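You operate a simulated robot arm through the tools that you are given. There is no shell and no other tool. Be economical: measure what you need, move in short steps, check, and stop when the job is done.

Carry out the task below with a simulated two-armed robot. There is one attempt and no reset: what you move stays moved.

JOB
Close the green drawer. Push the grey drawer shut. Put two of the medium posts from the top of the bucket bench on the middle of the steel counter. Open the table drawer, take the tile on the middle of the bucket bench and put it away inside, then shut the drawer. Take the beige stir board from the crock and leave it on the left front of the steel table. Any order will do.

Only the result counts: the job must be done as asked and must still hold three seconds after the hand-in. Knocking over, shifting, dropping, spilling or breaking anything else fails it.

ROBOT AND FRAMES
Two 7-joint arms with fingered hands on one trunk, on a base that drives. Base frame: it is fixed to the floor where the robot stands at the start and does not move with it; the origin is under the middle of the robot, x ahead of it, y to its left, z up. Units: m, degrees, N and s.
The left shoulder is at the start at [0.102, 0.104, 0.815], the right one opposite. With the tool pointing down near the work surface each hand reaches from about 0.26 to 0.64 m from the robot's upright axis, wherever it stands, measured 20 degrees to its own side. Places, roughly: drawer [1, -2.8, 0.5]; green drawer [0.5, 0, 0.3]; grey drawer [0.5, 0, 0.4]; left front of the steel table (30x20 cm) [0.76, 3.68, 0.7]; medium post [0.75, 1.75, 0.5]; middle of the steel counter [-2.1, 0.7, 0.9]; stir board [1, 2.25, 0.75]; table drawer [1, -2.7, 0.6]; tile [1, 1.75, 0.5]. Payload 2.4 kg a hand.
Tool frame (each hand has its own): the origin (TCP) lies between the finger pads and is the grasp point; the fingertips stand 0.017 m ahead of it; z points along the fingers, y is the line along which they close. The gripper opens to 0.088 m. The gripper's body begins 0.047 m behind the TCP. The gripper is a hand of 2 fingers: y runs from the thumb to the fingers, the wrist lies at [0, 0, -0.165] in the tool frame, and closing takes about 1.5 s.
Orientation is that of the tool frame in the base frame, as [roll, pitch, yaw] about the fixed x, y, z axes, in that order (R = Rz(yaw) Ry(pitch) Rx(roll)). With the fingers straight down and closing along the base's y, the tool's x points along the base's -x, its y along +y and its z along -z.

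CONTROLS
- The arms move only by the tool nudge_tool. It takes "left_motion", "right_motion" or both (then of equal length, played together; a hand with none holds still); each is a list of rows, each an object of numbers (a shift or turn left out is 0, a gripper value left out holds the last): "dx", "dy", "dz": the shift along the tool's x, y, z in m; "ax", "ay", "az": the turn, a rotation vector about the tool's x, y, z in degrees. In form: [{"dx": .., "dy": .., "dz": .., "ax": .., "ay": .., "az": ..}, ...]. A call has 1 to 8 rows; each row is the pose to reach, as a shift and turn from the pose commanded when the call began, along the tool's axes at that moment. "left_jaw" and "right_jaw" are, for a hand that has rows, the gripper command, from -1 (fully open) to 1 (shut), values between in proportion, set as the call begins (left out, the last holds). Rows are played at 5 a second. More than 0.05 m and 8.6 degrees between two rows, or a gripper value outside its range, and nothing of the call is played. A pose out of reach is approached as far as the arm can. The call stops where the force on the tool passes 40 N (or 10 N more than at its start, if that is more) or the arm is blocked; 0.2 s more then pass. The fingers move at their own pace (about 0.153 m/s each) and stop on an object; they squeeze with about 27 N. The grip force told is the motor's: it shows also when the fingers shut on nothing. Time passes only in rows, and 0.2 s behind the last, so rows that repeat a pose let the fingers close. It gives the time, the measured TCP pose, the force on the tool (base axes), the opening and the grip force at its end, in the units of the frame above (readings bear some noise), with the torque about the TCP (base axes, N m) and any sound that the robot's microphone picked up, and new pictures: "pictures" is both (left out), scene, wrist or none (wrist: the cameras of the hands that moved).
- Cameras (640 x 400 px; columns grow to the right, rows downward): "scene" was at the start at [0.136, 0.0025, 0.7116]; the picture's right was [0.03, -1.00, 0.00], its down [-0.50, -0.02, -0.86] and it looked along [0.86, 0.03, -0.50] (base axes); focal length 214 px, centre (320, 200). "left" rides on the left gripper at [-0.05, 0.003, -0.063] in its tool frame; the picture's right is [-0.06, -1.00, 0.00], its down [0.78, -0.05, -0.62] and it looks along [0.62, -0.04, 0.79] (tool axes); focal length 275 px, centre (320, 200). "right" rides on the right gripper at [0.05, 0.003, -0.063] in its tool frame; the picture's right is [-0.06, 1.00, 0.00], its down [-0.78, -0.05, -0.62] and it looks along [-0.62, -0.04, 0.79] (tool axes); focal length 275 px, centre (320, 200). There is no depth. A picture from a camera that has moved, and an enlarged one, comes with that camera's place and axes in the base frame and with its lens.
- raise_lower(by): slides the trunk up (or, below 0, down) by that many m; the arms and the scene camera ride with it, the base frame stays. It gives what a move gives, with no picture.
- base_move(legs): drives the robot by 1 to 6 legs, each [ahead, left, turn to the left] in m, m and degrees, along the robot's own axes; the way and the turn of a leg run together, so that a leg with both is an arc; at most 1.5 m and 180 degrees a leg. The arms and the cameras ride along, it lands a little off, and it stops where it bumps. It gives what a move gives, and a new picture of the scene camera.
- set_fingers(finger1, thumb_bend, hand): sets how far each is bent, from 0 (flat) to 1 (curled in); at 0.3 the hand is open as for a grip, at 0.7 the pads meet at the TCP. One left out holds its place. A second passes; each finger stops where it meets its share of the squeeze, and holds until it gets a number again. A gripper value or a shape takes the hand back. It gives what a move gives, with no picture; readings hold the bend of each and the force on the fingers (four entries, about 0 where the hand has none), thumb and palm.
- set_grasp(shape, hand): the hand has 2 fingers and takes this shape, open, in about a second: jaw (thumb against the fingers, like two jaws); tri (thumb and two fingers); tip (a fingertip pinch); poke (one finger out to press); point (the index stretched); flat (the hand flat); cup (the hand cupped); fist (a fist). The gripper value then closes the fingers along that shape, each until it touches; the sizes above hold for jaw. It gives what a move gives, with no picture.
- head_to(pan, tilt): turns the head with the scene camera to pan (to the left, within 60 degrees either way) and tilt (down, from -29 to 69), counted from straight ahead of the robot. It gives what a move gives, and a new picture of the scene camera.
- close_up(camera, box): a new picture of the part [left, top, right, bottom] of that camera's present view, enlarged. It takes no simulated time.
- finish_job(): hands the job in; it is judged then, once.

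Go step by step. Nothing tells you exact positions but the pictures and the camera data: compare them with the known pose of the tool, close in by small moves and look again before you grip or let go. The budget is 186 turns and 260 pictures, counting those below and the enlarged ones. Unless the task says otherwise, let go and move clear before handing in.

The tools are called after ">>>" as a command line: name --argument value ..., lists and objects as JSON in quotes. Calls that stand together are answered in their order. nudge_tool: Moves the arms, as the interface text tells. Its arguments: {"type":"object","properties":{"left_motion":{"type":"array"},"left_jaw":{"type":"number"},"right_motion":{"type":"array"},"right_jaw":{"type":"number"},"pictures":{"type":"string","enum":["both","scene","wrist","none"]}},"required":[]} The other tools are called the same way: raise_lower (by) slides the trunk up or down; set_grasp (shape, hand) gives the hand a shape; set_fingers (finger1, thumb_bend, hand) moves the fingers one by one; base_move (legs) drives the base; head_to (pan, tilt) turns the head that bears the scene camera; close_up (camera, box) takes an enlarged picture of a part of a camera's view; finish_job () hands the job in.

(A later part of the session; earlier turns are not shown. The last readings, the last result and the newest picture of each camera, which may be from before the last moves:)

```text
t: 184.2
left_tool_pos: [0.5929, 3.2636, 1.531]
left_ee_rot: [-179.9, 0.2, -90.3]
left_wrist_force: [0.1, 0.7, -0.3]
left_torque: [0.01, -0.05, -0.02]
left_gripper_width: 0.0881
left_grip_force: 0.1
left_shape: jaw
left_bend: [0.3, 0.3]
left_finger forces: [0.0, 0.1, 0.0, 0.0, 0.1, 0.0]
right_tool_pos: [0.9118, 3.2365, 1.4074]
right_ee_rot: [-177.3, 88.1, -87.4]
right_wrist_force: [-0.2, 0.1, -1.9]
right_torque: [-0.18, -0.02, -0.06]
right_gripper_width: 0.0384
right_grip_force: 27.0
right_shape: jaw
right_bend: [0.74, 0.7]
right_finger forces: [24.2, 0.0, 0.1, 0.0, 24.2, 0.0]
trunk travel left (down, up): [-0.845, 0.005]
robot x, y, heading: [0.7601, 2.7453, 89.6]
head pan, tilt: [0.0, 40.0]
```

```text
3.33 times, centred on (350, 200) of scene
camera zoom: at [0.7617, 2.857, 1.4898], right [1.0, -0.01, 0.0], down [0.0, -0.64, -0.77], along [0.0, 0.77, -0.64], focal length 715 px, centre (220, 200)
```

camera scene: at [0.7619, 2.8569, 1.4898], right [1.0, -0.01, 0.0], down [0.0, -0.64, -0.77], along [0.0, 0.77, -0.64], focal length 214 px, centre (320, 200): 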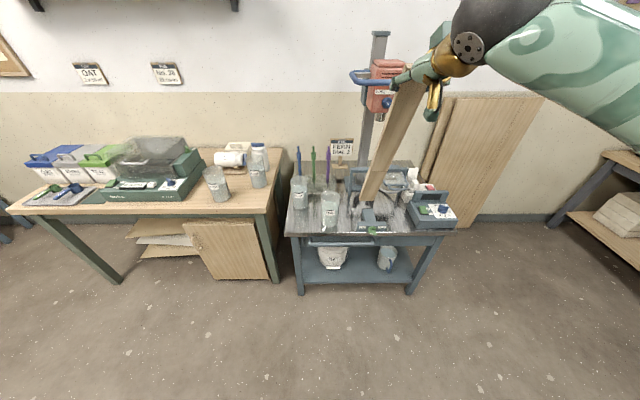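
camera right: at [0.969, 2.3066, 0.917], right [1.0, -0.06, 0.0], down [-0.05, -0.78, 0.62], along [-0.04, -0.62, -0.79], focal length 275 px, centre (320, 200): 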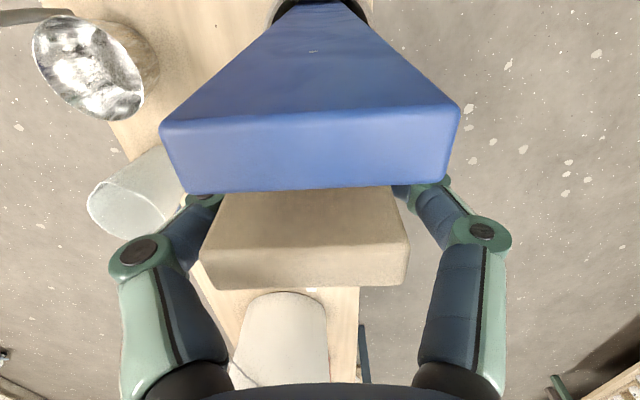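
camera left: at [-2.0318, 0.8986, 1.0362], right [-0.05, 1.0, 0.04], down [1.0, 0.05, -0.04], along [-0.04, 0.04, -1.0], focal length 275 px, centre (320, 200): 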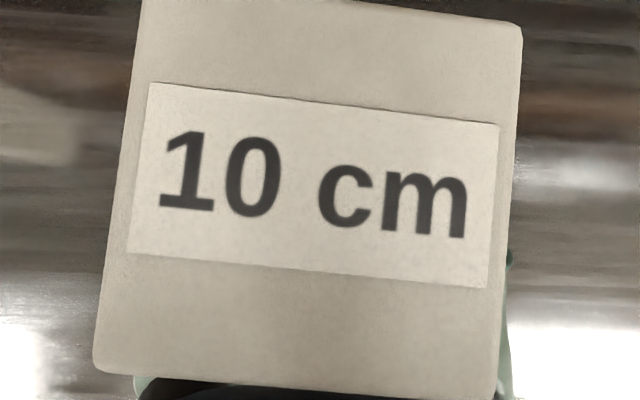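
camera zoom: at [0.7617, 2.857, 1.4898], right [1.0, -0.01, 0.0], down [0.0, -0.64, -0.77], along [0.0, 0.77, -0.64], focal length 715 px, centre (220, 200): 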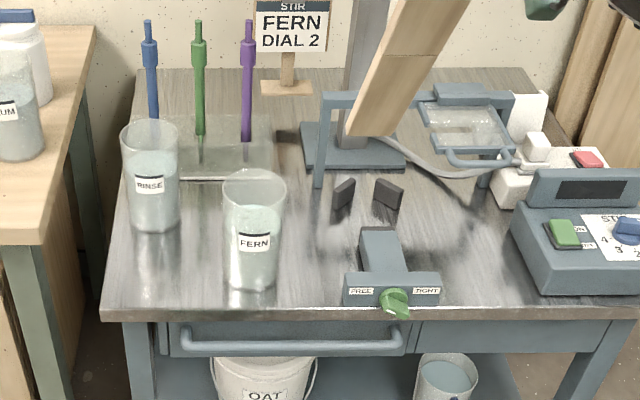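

The channel at table level runs x ≈ 0.85 (cup) to 0.938 (vise). I back off, lower the trunk so the horizontal board comes to just above table height in front of the table, then slide in.

>>> base_move --legs '[[-0.17, 0, 0.3]]'

>>> raise_lower --by -0.4

>>> raise_lower --by -0.23

>>> head_to --pan -10 --tilt 20

```text
t: 185.7
left_tool_pos: [0.5928, 3.0923, 1.5295]
left_ee_rot: [-180.0, 0.2, -90.0]
left_wrist_force: [-0.1, 0.8, -0.3]
left_torque: [0.03, 0.0, -0.02]
left_gripper_width: 0.0882
left_grip_force: 0.1
left_shape: jaw
left_bend: [0.3, 0.3]
left_finger forces: [0.1, 0.1, 0.0, 0.0, 0.0, 0.1]
right_tool_pos: [0.9092, 3.065, 1.4071]
right_ee_rot: [-178.4, 88.0, -88.1]
right_wrist_force: [-0.2, 0.2, -1.9]
right_torque: [-0.09, 0.02, 0.0]
right_gripper_width: 0.0384
right_grip_force: 26.9
right_shape: jaw
right_bend: [0.74, 0.7]
right_finger forces: [24.3, 0.0, 0.0, 0.1, 24.1, 0.0]
trunk travel left (down, up): [-0.845, 0.005]
robot x, y, heading: [0.7616, 2.5747, 90.1]
head pan, tilt: [0.0, 40.0]
camera scene: at [0.7606, 2.685, 1.4899], right [1.0, 0.0, 0.0], down [0.0, -0.64, -0.77], along [0.0, 0.77, -0.64], focal length 214 px, centre (320, 200)
```

scene: 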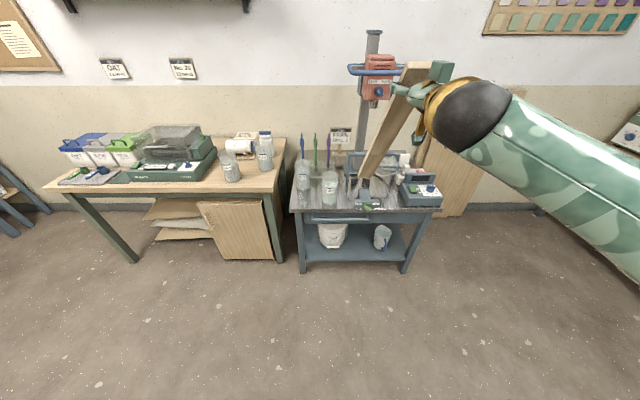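

```text
t: 189.5
left_tool_pos: [0.5915, 3.0925, 1.1297]
left_ee_rot: [-179.9, 0.1, -90.0]
left_wrist_force: [0.9, 0.3, 0.5]
left_torque: [0.02, -0.01, 0.0]
left_gripper_width: 0.0883
left_grip_force: 0.0
left_shape: jaw
left_bend: [0.3, 0.3]
left_finger forces: [0.0, 0.0, 0.1, 0.1, 0.0, 0.1]
right_tool_pos: [0.909, 3.0664, 1.0079]
right_ee_rot: [-178.7, 88.0, -88.3]
right_wrist_force: [0.6, 0.6, -1.5]
right_torque: [-0.14, 0.01, -0.01]
right_gripper_width: 0.0383
right_grip_force: 27.2
right_shape: jaw
right_bend: [0.74, 0.7]
right_finger forces: [24.4, 0.1, 0.0, 0.1, 24.4, 0.0]
trunk travel left (down, up): [-0.445, 0.405]
robot x, y, heading: [0.7593, 2.5743, 89.8]
head pan, tilt: [0.0, 40.0]
```

```text
t: 191.9
left_tool_pos: [0.5917, 3.0923, 0.9002]
left_ee_rot: [179.9, 0.2, -89.9]
left_wrist_force: [0.2, 0.4, 0.0]
left_torque: [-0.03, 0.02, -0.01]
left_gripper_width: 0.0878
left_grip_force: 0.0
left_shape: jaw
left_bend: [0.3, 0.3]
left_finger forces: [0.0, 0.0, 0.0, 0.0, 0.0, 0.0]
right_tool_pos: [0.9096, 3.0657, 0.7779]
right_ee_rot: [-178.8, 88.0, -88.6]
right_wrist_force: [0.0, -0.4, -2.0]
right_torque: [-0.13, 0.01, 0.0]
right_gripper_width: 0.0384
right_grip_force: 27.2
right_shape: jaw
right_bend: [0.74, 0.7]
right_finger forces: [24.3, 0.0, 0.0, 0.0, 24.3, 0.0]
trunk travel left (down, up): [-0.215, 0.635]
robot x, y, heading: [0.7588, 2.5714, 90.0]
head pan, tilt: [0.0, 40.0]
```

```text
t: 192.7
left_tool_pos: [0.5905, 3.0934, 0.8997]
left_ee_rot: [-179.9, 0.1, -90.1]
left_wrist_force: [0.1, -0.1, -0.5]
left_torque: [-0.02, -0.03, 0.02]
left_gripper_width: 0.088
left_grip_force: 0.2
left_shape: jaw
left_bend: [0.3, 0.3]
left_finger forces: [0.0, 0.0, 0.0, 0.0, 0.0, 0.0]
right_tool_pos: [0.9076, 3.0666, 0.7783]
right_ee_rot: [-178.5, 88.1, -88.1]
right_wrist_force: [-0.4, -0.2, -0.4]
right_torque: [-0.12, 0.03, 0.02]
right_gripper_width: 0.0384
right_grip_force: 27.1
right_shape: jaw
right_bend: [0.74, 0.7]
right_finger forces: [24.3, 0.1, 0.1, 0.1, 24.4, 0.1]
trunk travel left (down, up): [-0.215, 0.635]
robot x, y, heading: [0.7622, 2.5774, 90.3]
head pan, tilt: [-10.0, 20.0]
camera scene: at [0.7768, 2.7031, 0.8894], right [0.98, -0.17, 0.0], down [-0.06, -0.34, -0.94], along [0.16, 0.93, -0.34], focal length 214 px, centre (320, 200)
```

scene: 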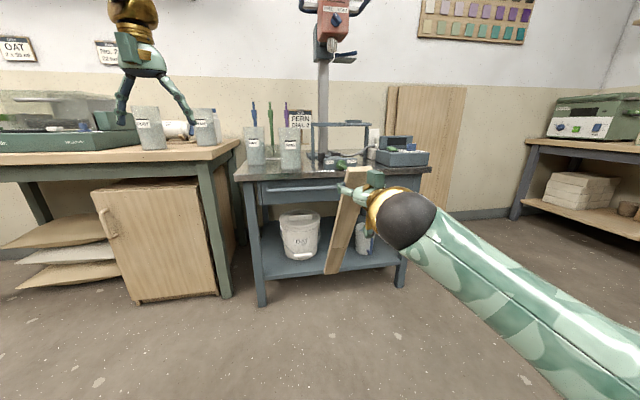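

The board has pivoted in the grip and hangs about 60° nose-down from the horizontal hand. I'll use the table to lay it: put its foot on the table in the channel, then bring the hand down and back so it swings flat. First a closer look at its angle.

>>> close_up --camera "scene" --box '[290, 130, 450, 290]'

>>> close_up --camera "right" --box '[0, 0, 640, 400]'

```text
2.50 times, centred on (370, 210) of scene
camera zoom: at [0.7768, 2.7031, 0.8894], right [0.98, -0.17, 0.0], down [-0.06, -0.34, -0.94], along [0.16, 0.93, -0.34], focal length 536 px, centre (195, 175)
```

zoom: 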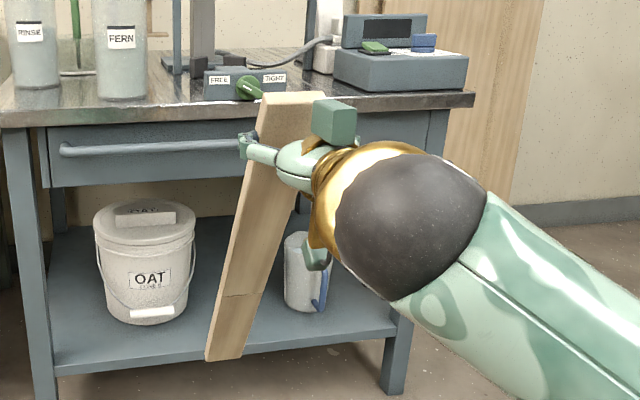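

```text
1.00 times, centred on (320, 200) of right (not enlarged: the box is as wide or as high as the picture)
camera zoom: at [0.907, 3.0019, 0.731], right [-1.0, 0.0, 0.06], down [0.05, -0.59, 0.81], along [0.03, 0.81, 0.59], focal length 275 px, centre (320, 200)
```

zoom: 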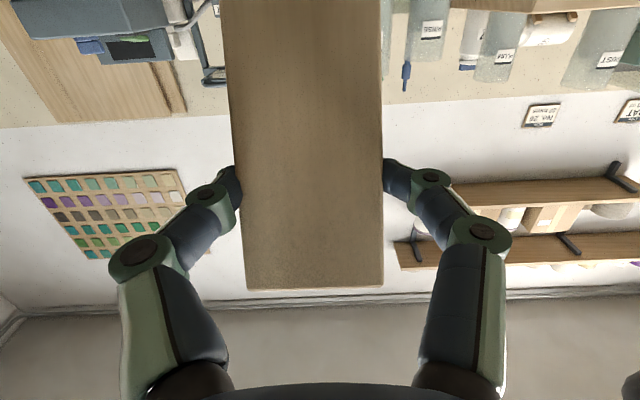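

Board angle is 60° below horizontal, foot 0.2 m ahead and 0.35 m below the grip. I raise trunk and hand so the foot clears the table by 5 cm, then drive forward 0.40 m.

>>> raise_lower --by 0.13

>>> nudge_tool --right_motion '[{"dx": -0.04}, {"dx": -0.08}, {"dx": -0.12}, {"dx": -0.16}, {"dx": -0.2}, {"dx": -0.23}]' --pictures "none"

>>> base_move --legs '[[0.3, 0.02, 0]]'

```text
t: 194.3
left_tool_pos: [0.5916, 3.0924, 1.0298]
left_ee_rot: [-179.9, 0.2, -90.0]
left_wrist_force: [0.4, 0.5, 0.2]
left_torque: [-0.01, 0.0, 0.0]
left_gripper_width: 0.0881
left_grip_force: 0.0
left_shape: jaw
left_bend: [0.3, 0.3]
left_finger forces: [0.1, 0.1, 0.1, 0.1, 0.1, 0.0]
right_tool_pos: [0.9094, 3.0657, 0.9069]
right_ee_rot: [-178.5, 88.0, -88.3]
right_wrist_force: [0.1, 0.1, -1.9]
right_torque: [-0.15, 0.03, -0.06]
right_gripper_width: 0.0384
right_grip_force: 26.6
right_shape: jaw
right_bend: [0.74, 0.7]
right_finger forces: [24.3, 0.0, 0.1, 0.0, 24.4, 0.1]
trunk travel left (down, up): [-0.345, 0.505]
robot x, y, heading: [0.7571, 2.5755, 90.1]
head pan, tilt: [-10.0, 20.0]
```

```text
t: 195.7
left_tool_pos: [0.5911, 3.0919, 1.0302]
left_ee_rot: [-179.9, 0.1, -89.9]
left_wrist_force: [0.0, -0.2, 0.4]
left_torque: [0.03, -0.04, 0.0]
left_gripper_width: 0.0879
left_grip_force: 0.0
left_shape: jaw
left_bend: [0.3, 0.3]
left_finger forces: [0.1, 0.0, 0.0, 0.1, 0.0, 0.0]
right_tool_pos: [0.91, 3.0746, 1.1381]
right_ee_rot: [-178.0, 88.0, -87.3]
right_wrist_force: [0.1, 0.3, -0.6]
right_torque: [-0.08, 0.04, 0.01]
right_gripper_width: 0.0382
right_grip_force: 27.0
right_shape: jaw
right_bend: [0.74, 0.7]
right_finger forces: [24.3, 0.0, 0.0, 0.0, 24.2, 0.0]
trunk travel left (down, up): [-0.345, 0.505]
robot x, y, heading: [0.7585, 2.5744, 90.1]
head pan, tilt: [-10.0, 20.0]
```

```text
t: 197.8
left_tool_pos: [0.5794, 3.3924, 1.0308]
left_ee_rot: [-180.0, 0.1, -90.6]
left_wrist_force: [-0.2, 0.1, 0.1]
left_torque: [-0.01, -0.02, 0.03]
left_gripper_width: 0.0881
left_grip_force: 0.1
left_shape: jaw
left_bend: [0.3, 0.3]
left_finger forces: [0.0, 0.0, 0.1, 0.0, 0.0, 0.1]
right_tool_pos: [0.896, 3.3702, 1.1369]
right_ee_rot: [-178.4, 88.0, -88.7]
right_wrist_force: [-0.6, -0.1, -1.5]
right_torque: [-0.14, -0.03, 0.01]
right_gripper_width: 0.0386
right_grip_force: 26.8
right_shape: jaw
right_bend: [0.74, 0.7]
right_finger forces: [24.3, 0.1, 0.1, 0.0, 24.3, 0.0]
trunk travel left (down, up): [-0.345, 0.505]
robot x, y, heading: [0.7432, 2.8707, 89.4]
head pan, tilt: [-10.0, 20.0]
camera scene: at [0.7595, 2.9951, 1.0195], right [0.98, -0.18, 0.0], down [-0.06, -0.34, -0.94], along [0.17, 0.92, -0.34], focal length 214 px, centre (320, 200)
```

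scene: 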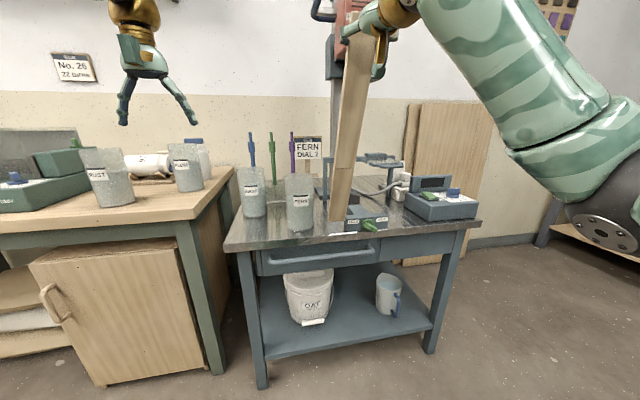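

The foot is just over the table's front edge between the FERN cup and the vise. I zoom to verify the channel alignment before going further in.

>>> head_to --pan -8 --tilt 35

>>> close_up --camera "scene" --box '[230, 60, 410, 200]'

```text
t: 198.5
left_tool_pos: [0.5787, 3.3918, 1.03]
left_ee_rot: [-179.9, 0.2, -90.5]
left_wrist_force: [0.3, 0.8, 0.0]
left_torque: [0.01, 0.0, -0.03]
left_gripper_width: 0.0879
left_grip_force: 0.1
left_shape: jaw
left_bend: [0.3, 0.3]
left_finger forces: [0.1, 0.0, 0.0, 0.0, 0.1, 0.0]
right_tool_pos: [0.8968, 3.3701, 1.1383]
right_ee_rot: [-178.5, 88.0, -88.6]
right_wrist_force: [0.0, 0.2, -1.2]
right_torque: [-0.13, 0.01, 0.02]
right_gripper_width: 0.0383
right_grip_force: 27.2
right_shape: jaw
right_bend: [0.74, 0.7]
right_finger forces: [24.3, 0.1, 0.1, 0.0, 24.3, 0.1]
trunk travel left (down, up): [-0.345, 0.505]
robot x, y, heading: [0.7429, 2.8737, 89.7]
head pan, tilt: [-8.0, 35.0]
camera scene: at [0.7555, 2.9905, 0.9957], right [0.99, -0.15, 0.0], down [-0.09, -0.57, -0.82], along [0.12, 0.81, -0.57], focal length 214 px, centre (320, 200)
```

scene: 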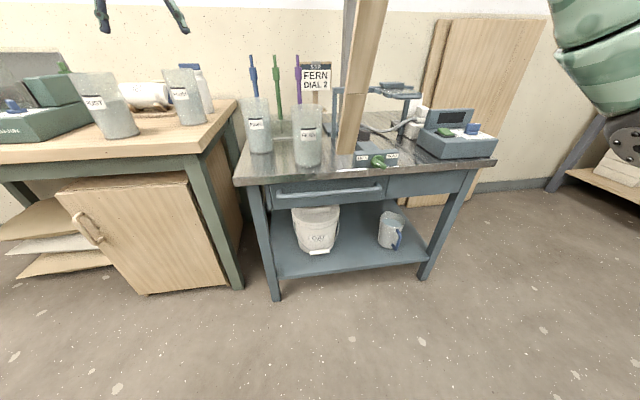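

```text
2.86 times, centred on (320, 130) of scene
camera zoom: at [0.7555, 2.9905, 0.9957], right [0.99, -0.15, 0.0], down [-0.09, -0.57, -0.82], along [0.12, 0.81, -0.57], focal length 613 px, centre (320, 400)
```

zoom: 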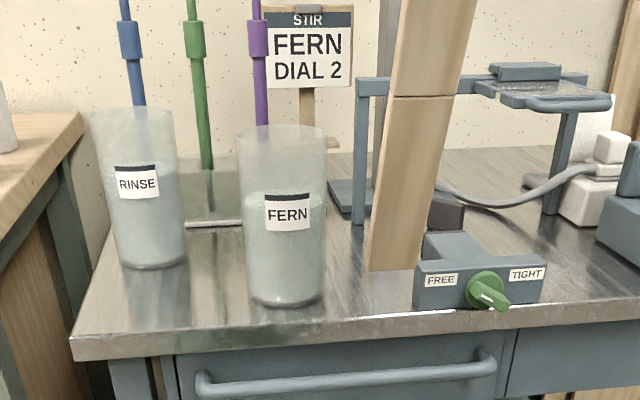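

The foot is at about (0.906, 3.52, 0.77), and the channel centre is x ≈ 0.895. I drive forward 0.12 m with a 1 cm left shift.

>>> base_move --legs '[[0.12, 0.01, 0.3]]'

>>> close_up --camera "scene" --box '[230, 60, 410, 200]'

```text
t: 199.8
left_tool_pos: [0.5647, 3.5086, 1.0297]
left_ee_rot: [-179.9, 0.0, -90.1]
left_wrist_force: [0.0, -0.4, -0.2]
left_torque: [-0.03, 0.02, 0.02]
left_gripper_width: 0.088
left_grip_force: 0.1
left_shape: jaw
left_bend: [0.3, 0.3]
left_finger forces: [0.0, 0.0, 0.0, 0.0, 0.0, 0.0]
right_tool_pos: [0.8838, 3.4901, 1.1382]
right_ee_rot: [-178.5, 88.1, -88.3]
right_wrist_force: [-0.4, 0.1, -1.5]
right_torque: [-0.11, 0.01, 0.0]
right_gripper_width: 0.0386
right_grip_force: 27.0
right_shape: jaw
right_bend: [0.74, 0.7]
right_finger forces: [24.3, 0.1, 0.0, 0.1, 24.3, 0.0]
trunk travel left (down, up): [-0.345, 0.505]
robot x, y, heading: [0.7322, 2.9917, 89.7]
head pan, tilt: [-8.0, 35.0]
camera scene: at [0.7454, 3.1089, 0.9956], right [0.99, -0.14, 0.0], down [-0.08, -0.57, -0.82], along [0.12, 0.81, -0.57], focal length 214 px, centre (320, 200)
```

scene: 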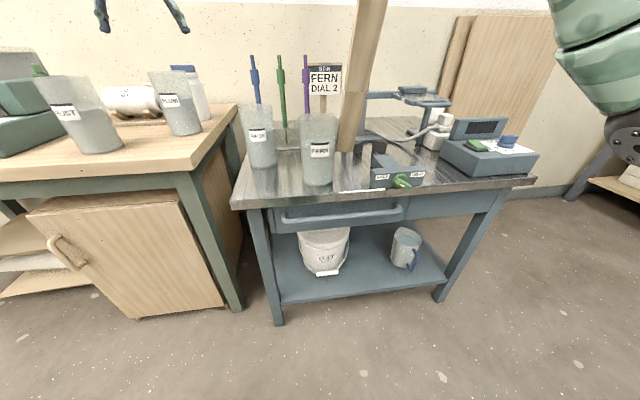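

```text
2.86 times, centred on (320, 130) of scene
camera zoom: at [0.7454, 3.1089, 0.9956], right [0.99, -0.14, 0.0], down [-0.08, -0.57, -0.82], along [0.12, 0.81, -0.57], focal length 613 px, centre (320, 400)
```

zoom: 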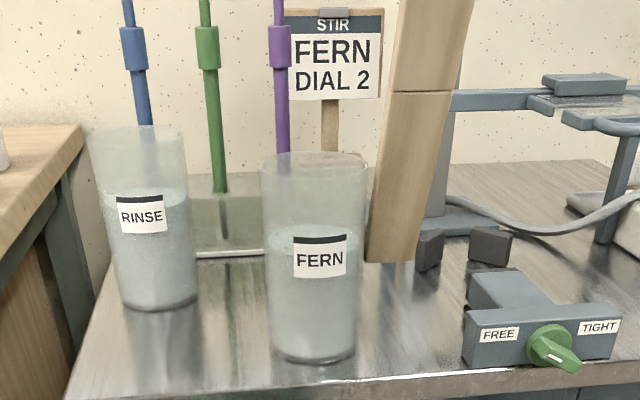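

Foot at (0.893, 3.646, 0.775), passing beside the FERN cup with about 1 cm to spare. I nudge 4 mm right and push 0.14 m forward.

>>> nudge_tool --right_motion '[{"dy": -0.004}, {"dy": -0.004, "dz": 0.03}, {"dy": -0.004, "dz": 0.06}, {"dy": -0.004, "dz": 0.09}, {"dy": -0.004, "dz": 0.12}, {"dy": -0.004, "dz": 0.14}]' --pictures "none"

>>> close_up --camera "scene" --box '[250, 40, 430, 200]'

```text
t: 201.2
left_tool_pos: [0.5656, 3.508, 1.03]
left_ee_rot: [-179.8, 0.1, -90.2]
left_wrist_force: [0.4, 1.0, -0.6]
left_torque: [0.05, 0.02, -0.03]
left_gripper_width: 0.0881
left_grip_force: 0.0
left_shape: jaw
left_bend: [0.3, 0.3]
left_finger forces: [0.0, 0.1, 0.0, 0.0, 0.0, 0.0]
right_tool_pos: [0.8876, 3.6298, 1.1315]
right_ee_rot: [-177.4, 88.0, -87.1]
right_wrist_force: [0.3, 0.0, -1.6]
right_torque: [-0.08, 0.04, 0.04]
right_gripper_width: 0.0384
right_grip_force: 27.1
right_shape: jaw
right_bend: [0.74, 0.7]
right_finger forces: [24.3, 0.1, 0.0, 0.0, 24.3, 0.1]
trunk travel left (down, up): [-0.345, 0.505]
robot x, y, heading: [0.7305, 2.9885, 89.6]
head pan, tilt: [-8.0, 35.0]
```

```text
2.50 times, centred on (340, 120) of scene
camera zoom: at [0.7454, 3.1088, 0.9957], right [0.99, -0.14, 0.0], down [-0.08, -0.57, -0.82], along [0.12, 0.81, -0.57], focal length 536 px, centre (270, 400)
```

zoom: 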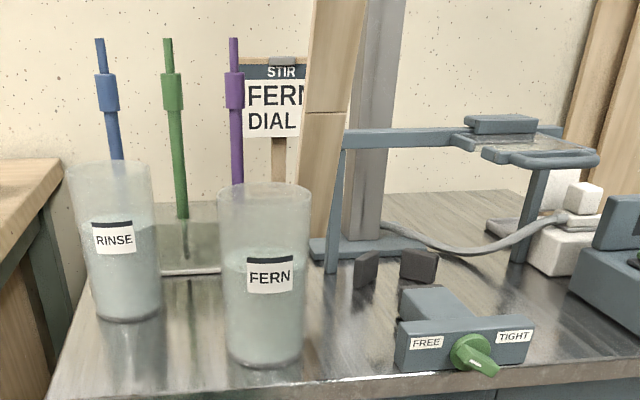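

The foot is in place behind the cup line, still 6–7 cm up. I lower with the trunk until it nearly touches, then feel contact.

>>> raise_lower --by -0.055

>>> nudge_tool --right_motion '[{"dx": 0.005}, {"dx": 0.01}, {"dx": 0.015}, {"dx": 0.02}, {"dx": 0.025}]' --pictures "scene"

```text
t: 202.1
left_tool_pos: [0.5661, 3.5062, 0.9755]
left_ee_rot: [-179.9, 0.3, -90.1]
left_wrist_force: [0.0, 0.3, 0.8]
left_torque: [0.03, 0.01, -0.05]
left_gripper_width: 0.0876
left_grip_force: 0.1
left_shape: jaw
left_bend: [0.3, 0.3]
left_finger forces: [0.0, 0.1, 0.1, 0.0, 0.0, 0.0]
right_tool_pos: [0.8859, 3.629, 1.0764]
right_ee_rot: [-178.0, 88.0, -87.8]
right_wrist_force: [1.0, -0.3, -1.2]
right_torque: [-0.11, -0.02, 0.0]
right_gripper_width: 0.0383
right_grip_force: 27.0
right_shape: jaw
right_bend: [0.74, 0.7]
right_finger forces: [24.3, 0.0, 0.1, 0.1, 24.4, 0.0]
trunk travel left (down, up): [-0.29, 0.56]
robot x, y, heading: [0.7358, 2.9901, 89.9]
head pan, tilt: [-8.0, 35.0]
```

```text
t: 203.3
left_tool_pos: [0.5638, 3.5044, 0.9774]
left_ee_rot: [180.0, 0.4, -90.1]
left_wrist_force: [-0.2, 0.3, -0.3]
left_torque: [0.02, 0.01, 0.02]
left_gripper_width: 0.0882
left_grip_force: 0.1
left_shape: jaw
left_bend: [0.3, 0.3]
left_finger forces: [0.1, 0.0, 0.0, 0.1, 0.0, 0.0]
right_tool_pos: [0.8862, 3.625, 1.0583]
right_ee_rot: [-177.2, 88.8, -86.8]
right_wrist_force: [-1.7, -12.0, 30.0]
right_torque: [0.25, -0.14, -0.07]
right_gripper_width: 0.0383
right_grip_force: 26.8
right_shape: jaw
right_bend: [0.74, 0.7]
right_finger forces: [26.6, 0.0, 0.0, 0.0, 25.5, 0.0]
trunk travel left (down, up): [-0.29, 0.56]
robot x, y, heading: [0.7326, 2.9896, 89.8]
head pan, tilt: [-8.0, 35.0]
camera scene: at [0.7448, 3.1071, 0.9414], right [0.99, -0.14, 0.0], down [-0.08, -0.56, -0.82], along [0.12, 0.81, -0.57], focal length 214 px, centre (320, 200)
```

scene: 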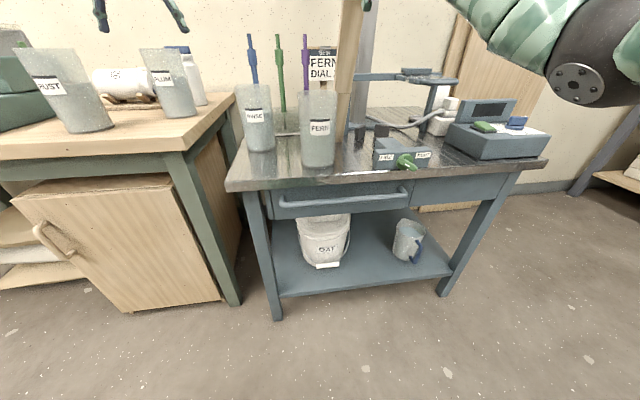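

Foot contact made. I start swinging the hand back and down along the arc around the foot.

>>> nudge_tool --right_motion '[{"dz": -0.02, "dx": 0.0}, {"dz": -0.0405, "dx": 0.0094}, {"dz": -0.055, "dx": 0.018}, {"dz": -0.07, "dx": 0.0278}, {"dz": -0.085, "dx": 0.038}, {"dz": -0.097, "dx": 0.0484}]' --pictures "scene"

```text
t: 204.7
left_tool_pos: [0.5649, 3.5064, 0.9742]
left_ee_rot: [-179.9, 0.1, -90.1]
left_wrist_force: [-0.7, -0.2, -0.2]
left_torque: [-0.03, -0.01, -0.04]
left_gripper_width: 0.0883
left_grip_force: 0.0
left_shape: jaw
left_bend: [0.3, 0.3]
left_finger forces: [0.0, 0.0, 0.0, 0.1, 0.0, 0.0]
right_tool_pos: [0.8862, 3.5284, 1.0062]
right_ee_rot: [-177.9, 88.0, -87.9]
right_wrist_force: [0.0, 0.3, -0.8]
right_torque: [-0.02, 0.0, 0.01]
right_gripper_width: 0.0386
right_grip_force: 26.7
right_shape: jaw
right_bend: [0.74, 0.7]
right_finger forces: [26.2, 0.0, 0.0, 0.1, 26.2, 0.0]
trunk travel left (down, up): [-0.29, 0.56]
robot x, y, heading: [0.7349, 2.9904, 89.6]
head pan, tilt: [-8.0, 35.0]
camera scene: at [0.7454, 3.1106, 0.9405], right [0.99, -0.14, 0.0], down [-0.08, -0.57, -0.82], along [0.12, 0.81, -0.57], focal length 214 px, centre (320, 200)
```

scene: 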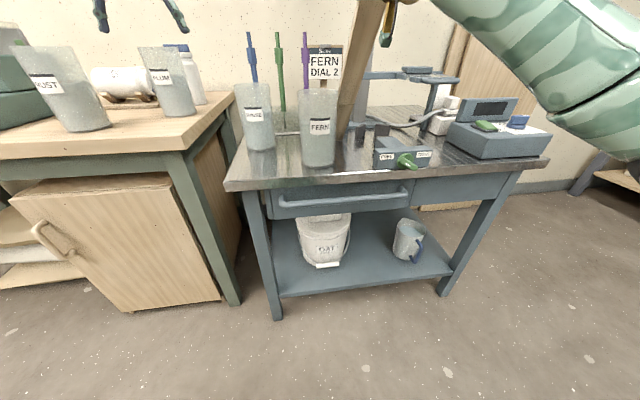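

Working: the board is now at about 50°. I continue the arc to about 20°.

>>> nudge_tool --right_motion '[{"dz": -0.025, "dx": 0.024}, {"dz": -0.049, "dx": 0.049}, {"dz": -0.07, "dx": 0.076}, {"dz": -0.088, "dx": 0.1}, {"dz": -0.104, "dx": 0.131}, {"dz": -0.117, "dx": 0.16}]' --pictures "scene"

```text
t: 206.1
left_tool_pos: [0.565, 3.5067, 0.9747]
left_ee_rot: [-179.9, 0.2, -90.1]
left_wrist_force: [-0.3, 0.3, -0.1]
left_torque: [0.03, 0.01, 0.0]
left_gripper_width: 0.0879
left_grip_force: 0.1
left_shape: jaw
left_bend: [0.3, 0.3]
left_finger forces: [0.0, 0.0, 0.1, 0.0, 0.0, 0.0]
right_tool_pos: [0.887, 3.406, 0.8509]
right_ee_rot: [-177.6, 88.0, -87.3]
right_wrist_force: [0.5, -1.0, -0.2]
right_torque: [0.09, 0.04, 0.0]
right_gripper_width: 0.0384
right_grip_force: 26.8
right_shape: jaw
right_bend: [0.74, 0.7]
right_finger forces: [26.2, 0.0, 0.1, 0.0, 26.3, 0.0]
trunk travel left (down, up): [-0.29, 0.56]
robot x, y, heading: [0.7327, 2.9907, 89.7]
head pan, tilt: [-8.0, 35.0]
camera scene: at [0.7454, 3.1104, 0.9405], right [0.99, -0.14, 0.0], down [-0.08, -0.57, -0.82], along [0.12, 0.81, -0.57], focal length 214 px, centre (320, 200)
```

scene: 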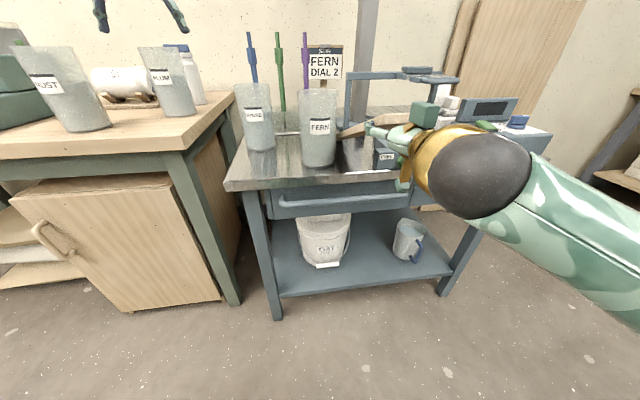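

At about 20° now. I continue down until the board lies flat on the table edge.

>>> nudge_tool --right_motion '[{"dz": -0.004, "dx": 0.03}, {"dz": -0.007, "dx": 0.06}, {"dz": -0.009, "dx": 0.085}, {"dz": -0.01, "dx": 0.105}, {"dz": -0.01, "dx": 0.12}, {"dz": -0.01, "dx": 0.13}]' --pictures "both"

```text
t: 207.5
left_tool_pos: [0.5641, 3.5062, 0.9751]
left_ee_rot: [-179.9, 0.2, -90.2]
left_wrist_force: [-0.9, -0.5, -0.2]
left_torque: [0.0, -0.02, -0.01]
left_gripper_width: 0.0879
left_grip_force: 0.0
left_shape: jaw
left_bend: [0.3, 0.3]
left_finger forces: [0.1, 0.0, 0.0, 0.0, 0.0, 0.1]
right_tool_pos: [0.905, 3.3872, 0.7166]
right_ee_rot: [-124.0, 85.1, -32.6]
right_wrist_force: [-0.5, 0.1, -0.6]
right_torque: [0.12, 0.04, 0.12]
right_gripper_width: 0.0385
right_grip_force: 26.8
right_shape: jaw
right_bend: [0.74, 0.7]
right_finger forces: [26.3, 0.0, 0.0, 0.0, 26.0, 0.0]
trunk travel left (down, up): [-0.29, 0.56]
robot x, y, heading: [0.734, 2.9889, 90.0]
head pan, tilt: [-8.0, 35.0]
camera scene: at [0.7455, 3.1103, 0.9405], right [0.99, -0.14, 0.0], down [-0.08, -0.57, -0.82], along [0.12, 0.81, -0.57], focal length 214 px, centre (320, 200)
camera right: at [0.9081, 3.3218, 0.6704], right [-1.0, -0.02, -0.01], down [0.0, -0.58, 0.81], along [-0.02, 0.81, 0.58], focal length 275 px, centre (320, 200)
```

scene: 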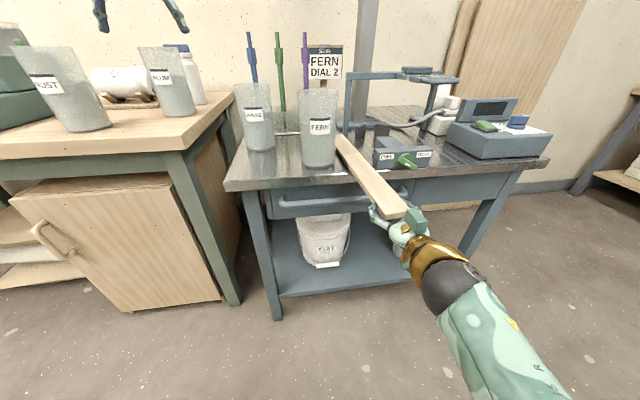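
right: 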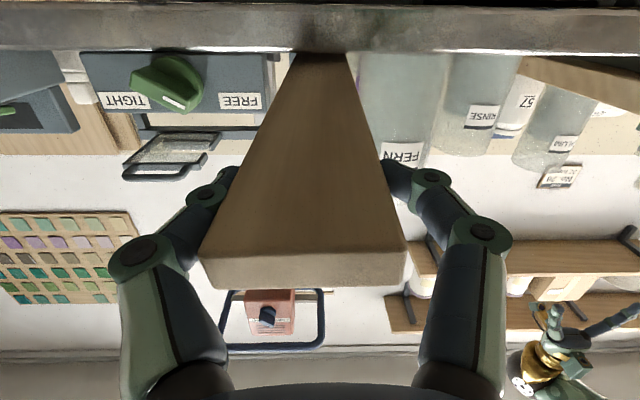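

The board is nearly flat. I zoom to check its position relative to the FERN cup and vise.

>>> close_up --camera "scene" --box '[280, 80, 440, 230]'

```text
2.67 times, centred on (360, 155) of scene
camera zoom: at [0.7455, 3.1103, 0.9405], right [0.99, -0.14, 0.0], down [-0.08, -0.57, -0.82], along [0.12, 0.81, -0.57], focal length 572 px, centre (213, 320)
```

zoom: 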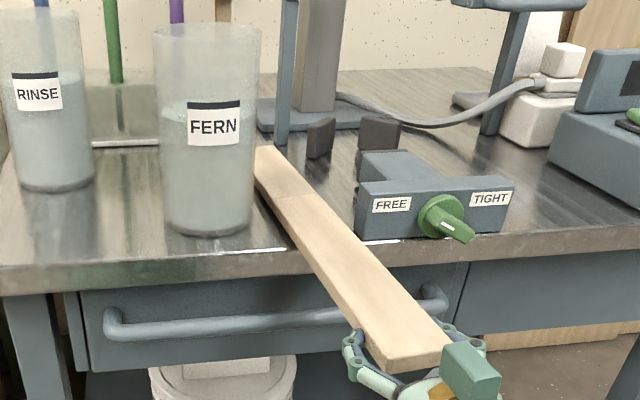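

The board lies between cup and vise but its centre is about (0.908, 3.57). I slide it forward 5.5 cm and left 1.8 cm.

>>> nudge_tool --right_motion '[{"dz": 0.0, "dy": 0.009}, {"dz": 0.01, "dy": 0.018}, {"dz": 0.025, "dy": 0.018}, {"dz": 0.04, "dy": 0.018}, {"dz": 0.055, "dy": 0.018}]' --pictures "none"

>>> close_up --camera "scene" --box '[280, 80, 440, 230]'

```text
t: 208.7
left_tool_pos: [0.5648, 3.5073, 0.9751]
left_ee_rot: [-179.9, 0.3, -90.0]
left_wrist_force: [-0.1, 0.3, -0.2]
left_torque: [-0.02, 0.0, 0.05]
left_gripper_width: 0.0878
left_grip_force: 0.0
left_shape: jaw
left_bend: [0.3, 0.3]
left_finger forces: [0.0, 0.0, 0.0, 0.0, 0.0, 0.0]
right_tool_pos: [0.8887, 3.4418, 0.7108]
right_ee_rot: [-130.5, 85.5, -40.1]
right_wrist_force: [-0.3, 0.2, -0.3]
right_torque: [0.09, 0.01, 0.03]
right_gripper_width: 0.0386
right_grip_force: 26.9
right_shape: jaw
right_bend: [0.74, 0.7]
right_finger forces: [26.0, 0.0, 0.1, 0.1, 26.0, 0.0]
trunk travel left (down, up): [-0.29, 0.56]
robot x, y, heading: [0.7339, 2.9926, 89.8]
head pan, tilt: [-8.0, 35.0]
```

```text
2.67 times, centred on (360, 155) of scene
camera zoom: at [0.7453, 3.1104, 0.9405], right [0.99, -0.14, 0.0], down [-0.08, -0.57, -0.82], along [0.12, 0.81, -0.57], focal length 572 px, centre (213, 320)
```

zoom: 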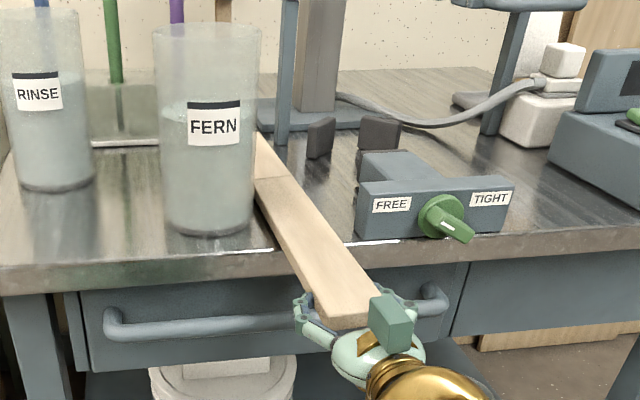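

The board centre is now about (0.892, 3.62), clear of cup and vise, with the hand just in front of the table. I release and withdraw straight back.

>>> nudge_tool --right_motion '[{"dx": 0.002}, {"dx": 0.002}, {"dx": 0.002}, {"dx": 0.002}]' --right_jaw -1 --pictures "none"

>>> base_move --legs '[[-0.3, 0, 0]]'

>>> close_up --camera "scene" --box '[250, 80, 410, 200]'

```text
t: 209.7
left_tool_pos: [0.5638, 3.5077, 0.9741]
left_ee_rot: [-180.0, 0.2, -90.1]
left_wrist_force: [-0.4, 0.2, 1.1]
left_torque: [0.02, 0.03, 0.01]
left_gripper_width: 0.0878
left_grip_force: 0.0
left_shape: jaw
left_bend: [0.3, 0.3]
left_finger forces: [0.1, 0.0, 0.0, 0.1, 0.1, 0.1]
right_tool_pos: [0.8886, 3.4429, 0.7116]
right_ee_rot: [-129.2, 85.5, -38.8]
right_wrist_force: [-0.3, 0.4, 0.2]
right_torque: [0.04, 0.0, -0.01]
right_gripper_width: 0.0879
right_grip_force: 0.0
right_shape: jaw
right_bend: [0.3, 0.3]
right_finger forces: [0.0, 0.0, 0.0, 0.0, 0.0, 0.0]
trunk travel left (down, up): [-0.29, 0.56]
robot x, y, heading: [0.7307, 2.9909, 89.9]
head pan, tilt: [-8.0, 35.0]
```

```text
t: 211.8
left_tool_pos: [0.5664, 3.2063, 0.9752]
left_ee_rot: [-179.9, 0.2, -90.4]
left_wrist_force: [0.4, 1.2, 0.4]
left_torque: [0.01, -0.01, 0.01]
left_gripper_width: 0.0879
left_grip_force: 0.0
left_shape: jaw
left_bend: [0.3, 0.3]
left_finger forces: [0.1, 0.1, 0.1, 0.0, 0.1, 0.0]
right_tool_pos: [0.8892, 3.1428, 0.7134]
right_ee_rot: [-125.1, 85.7, -35.0]
right_wrist_force: [0.2, -0.2, 0.3]
right_torque: [-0.02, 0.02, -0.02]
right_gripper_width: 0.0882
right_grip_force: 0.0
right_shape: jaw
right_bend: [0.3, 0.3]
right_finger forces: [0.0, 0.0, 0.1, 0.0, 0.0, 0.0]
trunk travel left (down, up): [-0.29, 0.56]
robot x, y, heading: [0.7314, 2.6846, 89.5]
head pan, tilt: [-8.0, 35.0]
camera scene: at [0.7443, 2.8088, 0.9405], right [0.99, -0.15, 0.0], down [-0.08, -0.57, -0.82], along [0.12, 0.81, -0.57], focal length 214 px, centre (320, 200)
```

scene: 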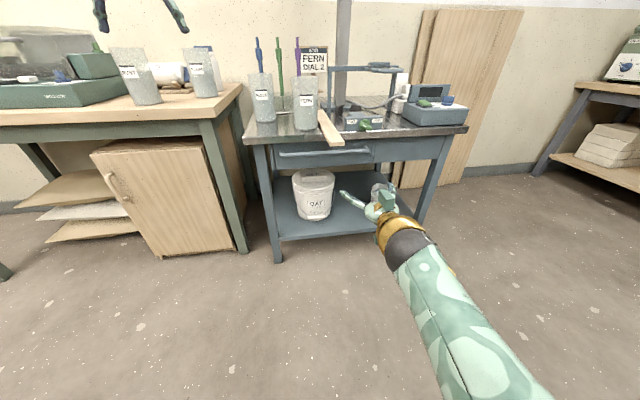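

```text
3.33 times, centred on (330, 140) of scene
camera zoom: at [0.7443, 2.8088, 0.9405], right [0.99, -0.15, 0.0], down [-0.08, -0.57, -0.82], along [0.12, 0.81, -0.57], focal length 715 px, centre (287, 400)
```

zoom: 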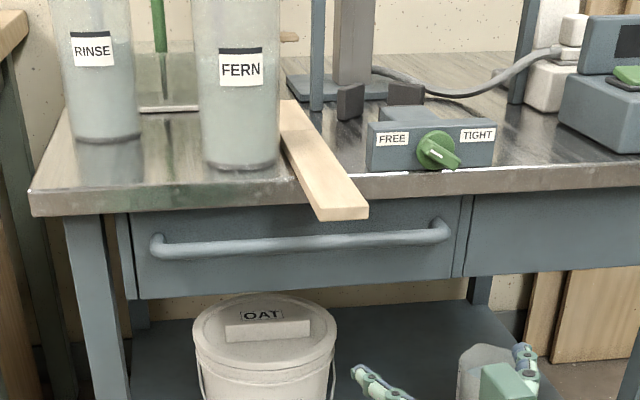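

The board rests stably on the steel table. Next the tile: I level the right hand, raise the trunk, and look toward the route around the back of the bench.

>>> nudge_tool --right_motion '[{"ay": 8.5, "dx": -0.03}, {"ay": 17, "dx": -0.06}, {"ay": 25.5, "dx": -0.09}, {"ay": 34, "dx": -0.12}, {"ay": 42.5, "dx": -0.15}, {"ay": 51, "dx": -0.18}, {"ay": 59.5, "dx": -0.2}, {"ay": 68, "dx": -0.2}]' --pictures "none"

>>> raise_lower --by 0.1

>>> base_move --legs '[[0, -0.8, 0], [0, 0, 90.5]]'

```text
t: 213.6
left_tool_pos: [0.5659, 3.2073, 0.9756]
left_ee_rot: [-179.9, 0.2, -90.3]
left_wrist_force: [-1.1, -0.6, 0.0]
left_torque: [-0.02, 0.01, 0.01]
left_gripper_width: 0.088
left_grip_force: 0.0
left_shape: jaw
left_bend: [0.3, 0.3]
left_finger forces: [0.1, 0.1, 0.0, 0.0, 0.0, 0.0]
right_tool_pos: [0.8767, 3.1505, 0.9136]
right_ee_rot: [-176.2, 19.4, -88.5]
right_wrist_force: [-1.1, 0.6, 0.3]
right_torque: [0.0, -0.02, -0.02]
right_gripper_width: 0.0882
right_grip_force: 0.1
right_shape: jaw
right_bend: [0.3, 0.3]
right_finger forces: [0.1, 0.0, 0.0, 0.1, 0.0, 0.0]
trunk travel left (down, up): [-0.29, 0.56]
robot x, y, heading: [0.7268, 2.6901, 89.7]
head pan, tilt: [-8.0, 35.0]
```

```text
t: 214.9
left_tool_pos: [0.5662, 3.2075, 1.0736]
left_ee_rot: [-179.9, 0.2, -90.4]
left_wrist_force: [0.6, -0.3, 0.6]
left_torque: [0.0, 0.0, 0.0]
left_gripper_width: 0.0879
left_grip_force: 0.1
left_shape: jaw
left_bend: [0.3, 0.3]
left_finger forces: [0.0, 0.0, 0.1, 0.1, 0.0, 0.1]
right_tool_pos: [0.8775, 3.1513, 1.0127]
right_ee_rot: [-176.2, 19.6, -88.5]
right_wrist_force: [0.3, -0.7, 0.5]
right_torque: [0.03, -0.02, -0.02]
right_gripper_width: 0.0878
right_grip_force: 0.1
right_shape: jaw
right_bend: [0.3, 0.3]
right_finger forces: [0.0, 0.1, 0.1, 0.1, 0.0, 0.0]
trunk travel left (down, up): [-0.39, 0.46]
robot x, y, heading: [0.7289, 2.6884, 89.5]
head pan, tilt: [-8.0, 35.0]
```

```text
t: 223.0
left_tool_pos: [1.0086, 2.5236, 1.0742]
left_ee_rot: [-179.9, 0.2, -1.6]
left_wrist_force: [-0.5, 0.1, -0.6]
left_torque: [-0.01, -0.01, -0.01]
left_gripper_width: 0.0878
left_grip_force: 0.0
left_shape: jaw
left_bend: [0.3, 0.3]
left_finger forces: [0.0, 0.1, 0.1, 0.1, 0.0, 0.0]
right_tool_pos: [1.0712, 2.8339, 1.0132]
right_ee_rot: [-176.4, 19.6, 0.1]
right_wrist_force: [0.0, 0.5, -0.2]
right_torque: [0.0, -0.02, 0.02]
right_gripper_width: 0.088
right_grip_force: 0.1
right_shape: jaw
right_bend: [0.3, 0.3]
right_finger forces: [0.1, 0.1, 0.1, 0.0, 0.0, 0.0]
trunk travel left (down, up): [-0.39, 0.46]
robot x, y, heading: [1.5348, 2.6785, 178.3]
head pan, tilt: [-8.0, 35.0]
camera scene: at [1.4141, 2.6925, 1.0409], right [0.17, 0.99, 0.0], down [0.57, -0.1, -0.82], along [-0.81, 0.14, -0.57], focal length 214 px, centre (320, 200)
```

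scene: 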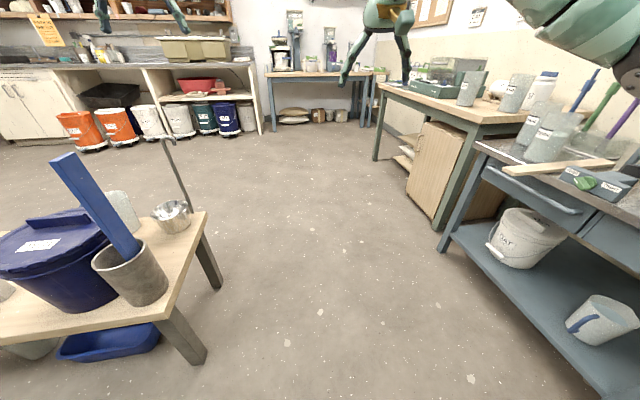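

The board is visible on the steel table, fine. I move along the back of the bench to y ≈ 1.85, hands passing above everything.

>>> base_move --legs '[[0, 0, 1.7], [0, 0.83, 0]]'

>>> head_to --pan 5 --tilt 45

>>> close_up --camera "scene" --box '[220, 120, 420, 260]'

```text
t: 227.7
left_tool_pos: [1.0195, 1.6811, 1.0749]
left_ee_rot: [-179.9, 0.2, 0.7]
left_wrist_force: [0.1, -0.1, 0.5]
left_torque: [-0.03, -0.02, -0.01]
left_gripper_width: 0.088
left_grip_force: 0.0
left_shape: jaw
left_bend: [0.3, 0.3]
left_finger forces: [0.1, 0.1, 0.1, 0.0, 0.1, 0.0]
right_tool_pos: [1.069, 1.9919, 1.0135]
right_ee_rot: [-176.3, 19.5, 2.5]
right_wrist_force: [0.4, 0.4, 0.1]
right_torque: [-0.01, -0.01, 0.04]
right_gripper_width: 0.088
right_grip_force: 0.0
right_shape: jaw
right_bend: [0.3, 0.3]
right_finger forces: [0.1, 0.1, 0.1, 0.0, 0.1, 0.1]
trunk travel left (down, up): [-0.39, 0.46]
robot x, y, heading: [1.5381, 1.8542, -179.3]
head pan, tilt: [-8.0, 35.0]
camera scene: at [1.4173, 1.8648, 1.0409], right [0.13, 0.99, 0.0], down [0.57, -0.07, -0.82], along [-0.81, 0.11, -0.57], focal length 214 px, centre (320, 200)
```

scene: 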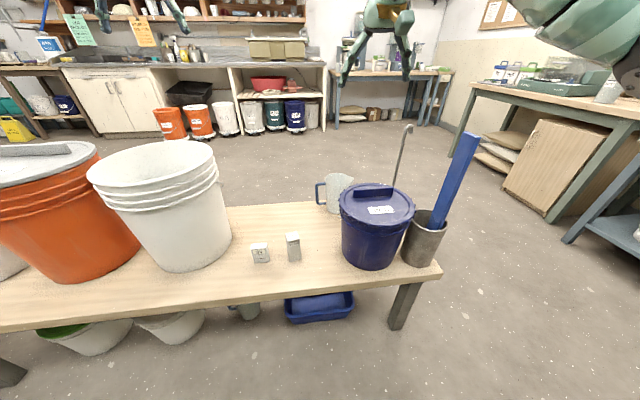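

```text
t: 228.5
left_tool_pos: [1.0193, 1.6794, 1.0754]
left_ee_rot: [-179.9, 0.2, 0.7]
left_wrist_force: [-0.4, 0.0, 0.0]
left_torque: [-0.03, 0.03, -0.04]
left_gripper_width: 0.088
left_grip_force: 0.0
left_shape: jaw
left_bend: [0.3, 0.3]
left_finger forces: [0.0, 0.0, 0.0, 0.0, 0.0, 0.1]
right_tool_pos: [1.0697, 1.9919, 1.0126]
right_ee_rot: [-176.3, 19.5, 2.4]
right_wrist_force: [-0.1, 0.2, 0.6]
right_torque: [-0.03, 0.0, 0.01]
right_gripper_width: 0.0879
right_grip_force: 0.2
right_shape: jaw
right_bend: [0.3, 0.3]
right_finger forces: [0.1, 0.1, 0.1, 0.1, 0.0, 0.0]
trunk travel left (down, up): [-0.39, 0.46]
robot x, y, heading: [1.5379, 1.8558, -179.8]
head pan, tilt: [5.0, 45.0]
camera scene: at [1.4237, 1.8457, 1.0262], right [-0.1, 1.0, 0.0], down [0.7, 0.07, -0.71], along [-0.7, -0.07, -0.71], focal length 214 px, centre (320, 200)
```

scene: 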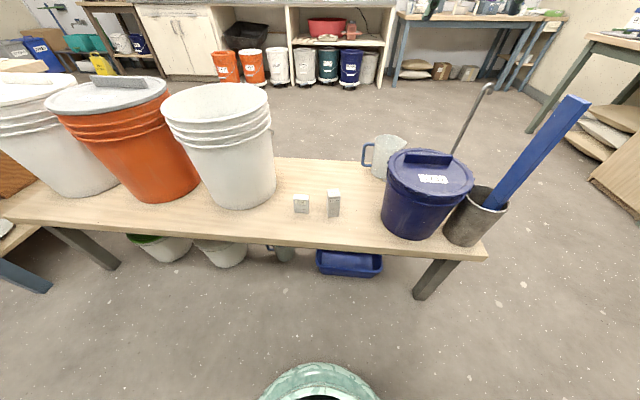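

```text
2.86 times, centred on (320, 190) of scene
camera zoom: at [1.4237, 1.8457, 1.0262], right [-0.1, 1.0, 0.0], down [0.7, 0.07, -0.71], along [-0.7, -0.07, -0.71], focal length 613 px, centre (320, 229)
```

zoom: 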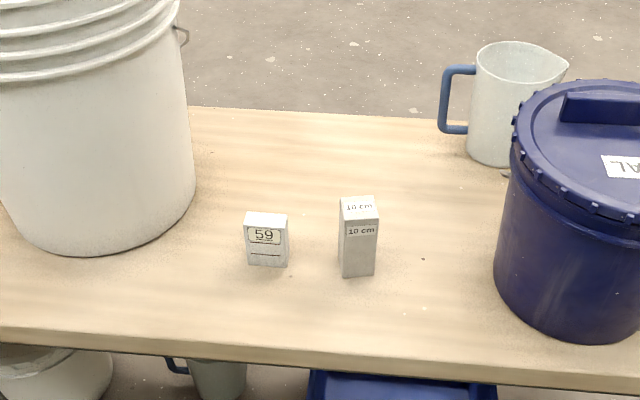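

Tile "59" is centred near (0.917, 1.730), top z ≈ 0.52. I raise and level the right hand out of the way, drive 0.15 m closer, then lower the trunk.

>>> nudge_tool --right_motion '[{"dz": -0.04, "dx": -0.014, "ay": 4}, {"dz": -0.08, "dx": -0.028, "ay": 8}, {"dz": -0.12, "dx": -0.042, "ay": 12}, {"dz": -0.16, "dx": -0.056, "ay": 16}, {"dz": -0.2, "dx": -0.07, "ay": 19.5}, {"dz": -0.235, "dx": -0.084, "ay": 19.5}]' --pictures "none"

>>> base_move --legs '[[0.15, 0, -0.2]]'

```text
t: 229.9
left_tool_pos: [1.0201, 1.6796, 1.0739]
left_ee_rot: [-179.9, 0.3, 0.7]
left_wrist_force: [-0.7, -0.1, -0.5]
left_torque: [0.01, 0.0, -0.01]
left_gripper_width: 0.088
left_grip_force: 0.0
left_shape: jaw
left_bend: [0.3, 0.3]
left_finger forces: [0.1, 0.1, 0.1, 0.1, 0.0, 0.0]
right_tool_pos: [1.0716, 1.9764, 1.2639]
right_ee_rot: [-176.5, 0.1, 1.3]
right_wrist_force: [0.6, 0.3, 0.2]
right_torque: [0.0, -0.01, -0.01]
right_gripper_width: 0.0879
right_grip_force: 0.1
right_shape: jaw
right_bend: [0.3, 0.3]
right_finger forces: [0.0, 0.0, 0.0, 0.0, 0.0, 0.0]
trunk travel left (down, up): [-0.39, 0.46]
robot x, y, heading: [1.5388, 1.8571, -179.5]
head pan, tilt: [5.0, 45.0]
```

```text
t: 231.3
left_tool_pos: [0.8701, 1.68, 1.0749]
left_ee_rot: [-179.9, 0.2, 0.6]
left_wrist_force: [0.4, 0.4, 0.0]
left_torque: [0.01, 0.03, 0.02]
left_gripper_width: 0.0879
left_grip_force: 0.0
left_shape: jaw
left_bend: [0.3, 0.3]
left_finger forces: [0.0, 0.0, 0.0, 0.1, 0.0, 0.0]
right_tool_pos: [0.9216, 1.9764, 1.2626]
right_ee_rot: [-176.5, 0.0, 1.2]
right_wrist_force: [0.3, 1.0, -0.2]
right_torque: [0.03, -0.04, 0.01]
right_gripper_width: 0.0879
right_grip_force: 0.0
right_shape: jaw
right_bend: [0.3, 0.3]
right_finger forces: [0.0, 0.0, 0.0, 0.1, 0.1, 0.0]
trunk travel left (down, up): [-0.39, 0.46]
robot x, y, heading: [1.3856, 1.8539, -179.2]
head pan, tilt: [5.0, 45.0]
camera scene: at [1.2738, 1.8445, 1.026], right [-0.1, 1.0, 0.0], down [0.7, 0.07, -0.71], along [-0.7, -0.07, -0.71], focal length 214 px, centre (320, 200)
```

scene: 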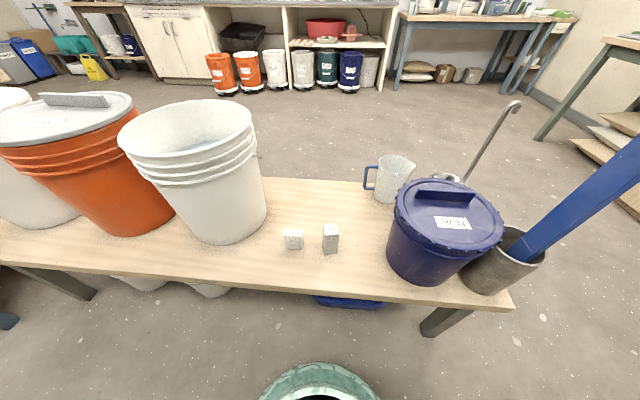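

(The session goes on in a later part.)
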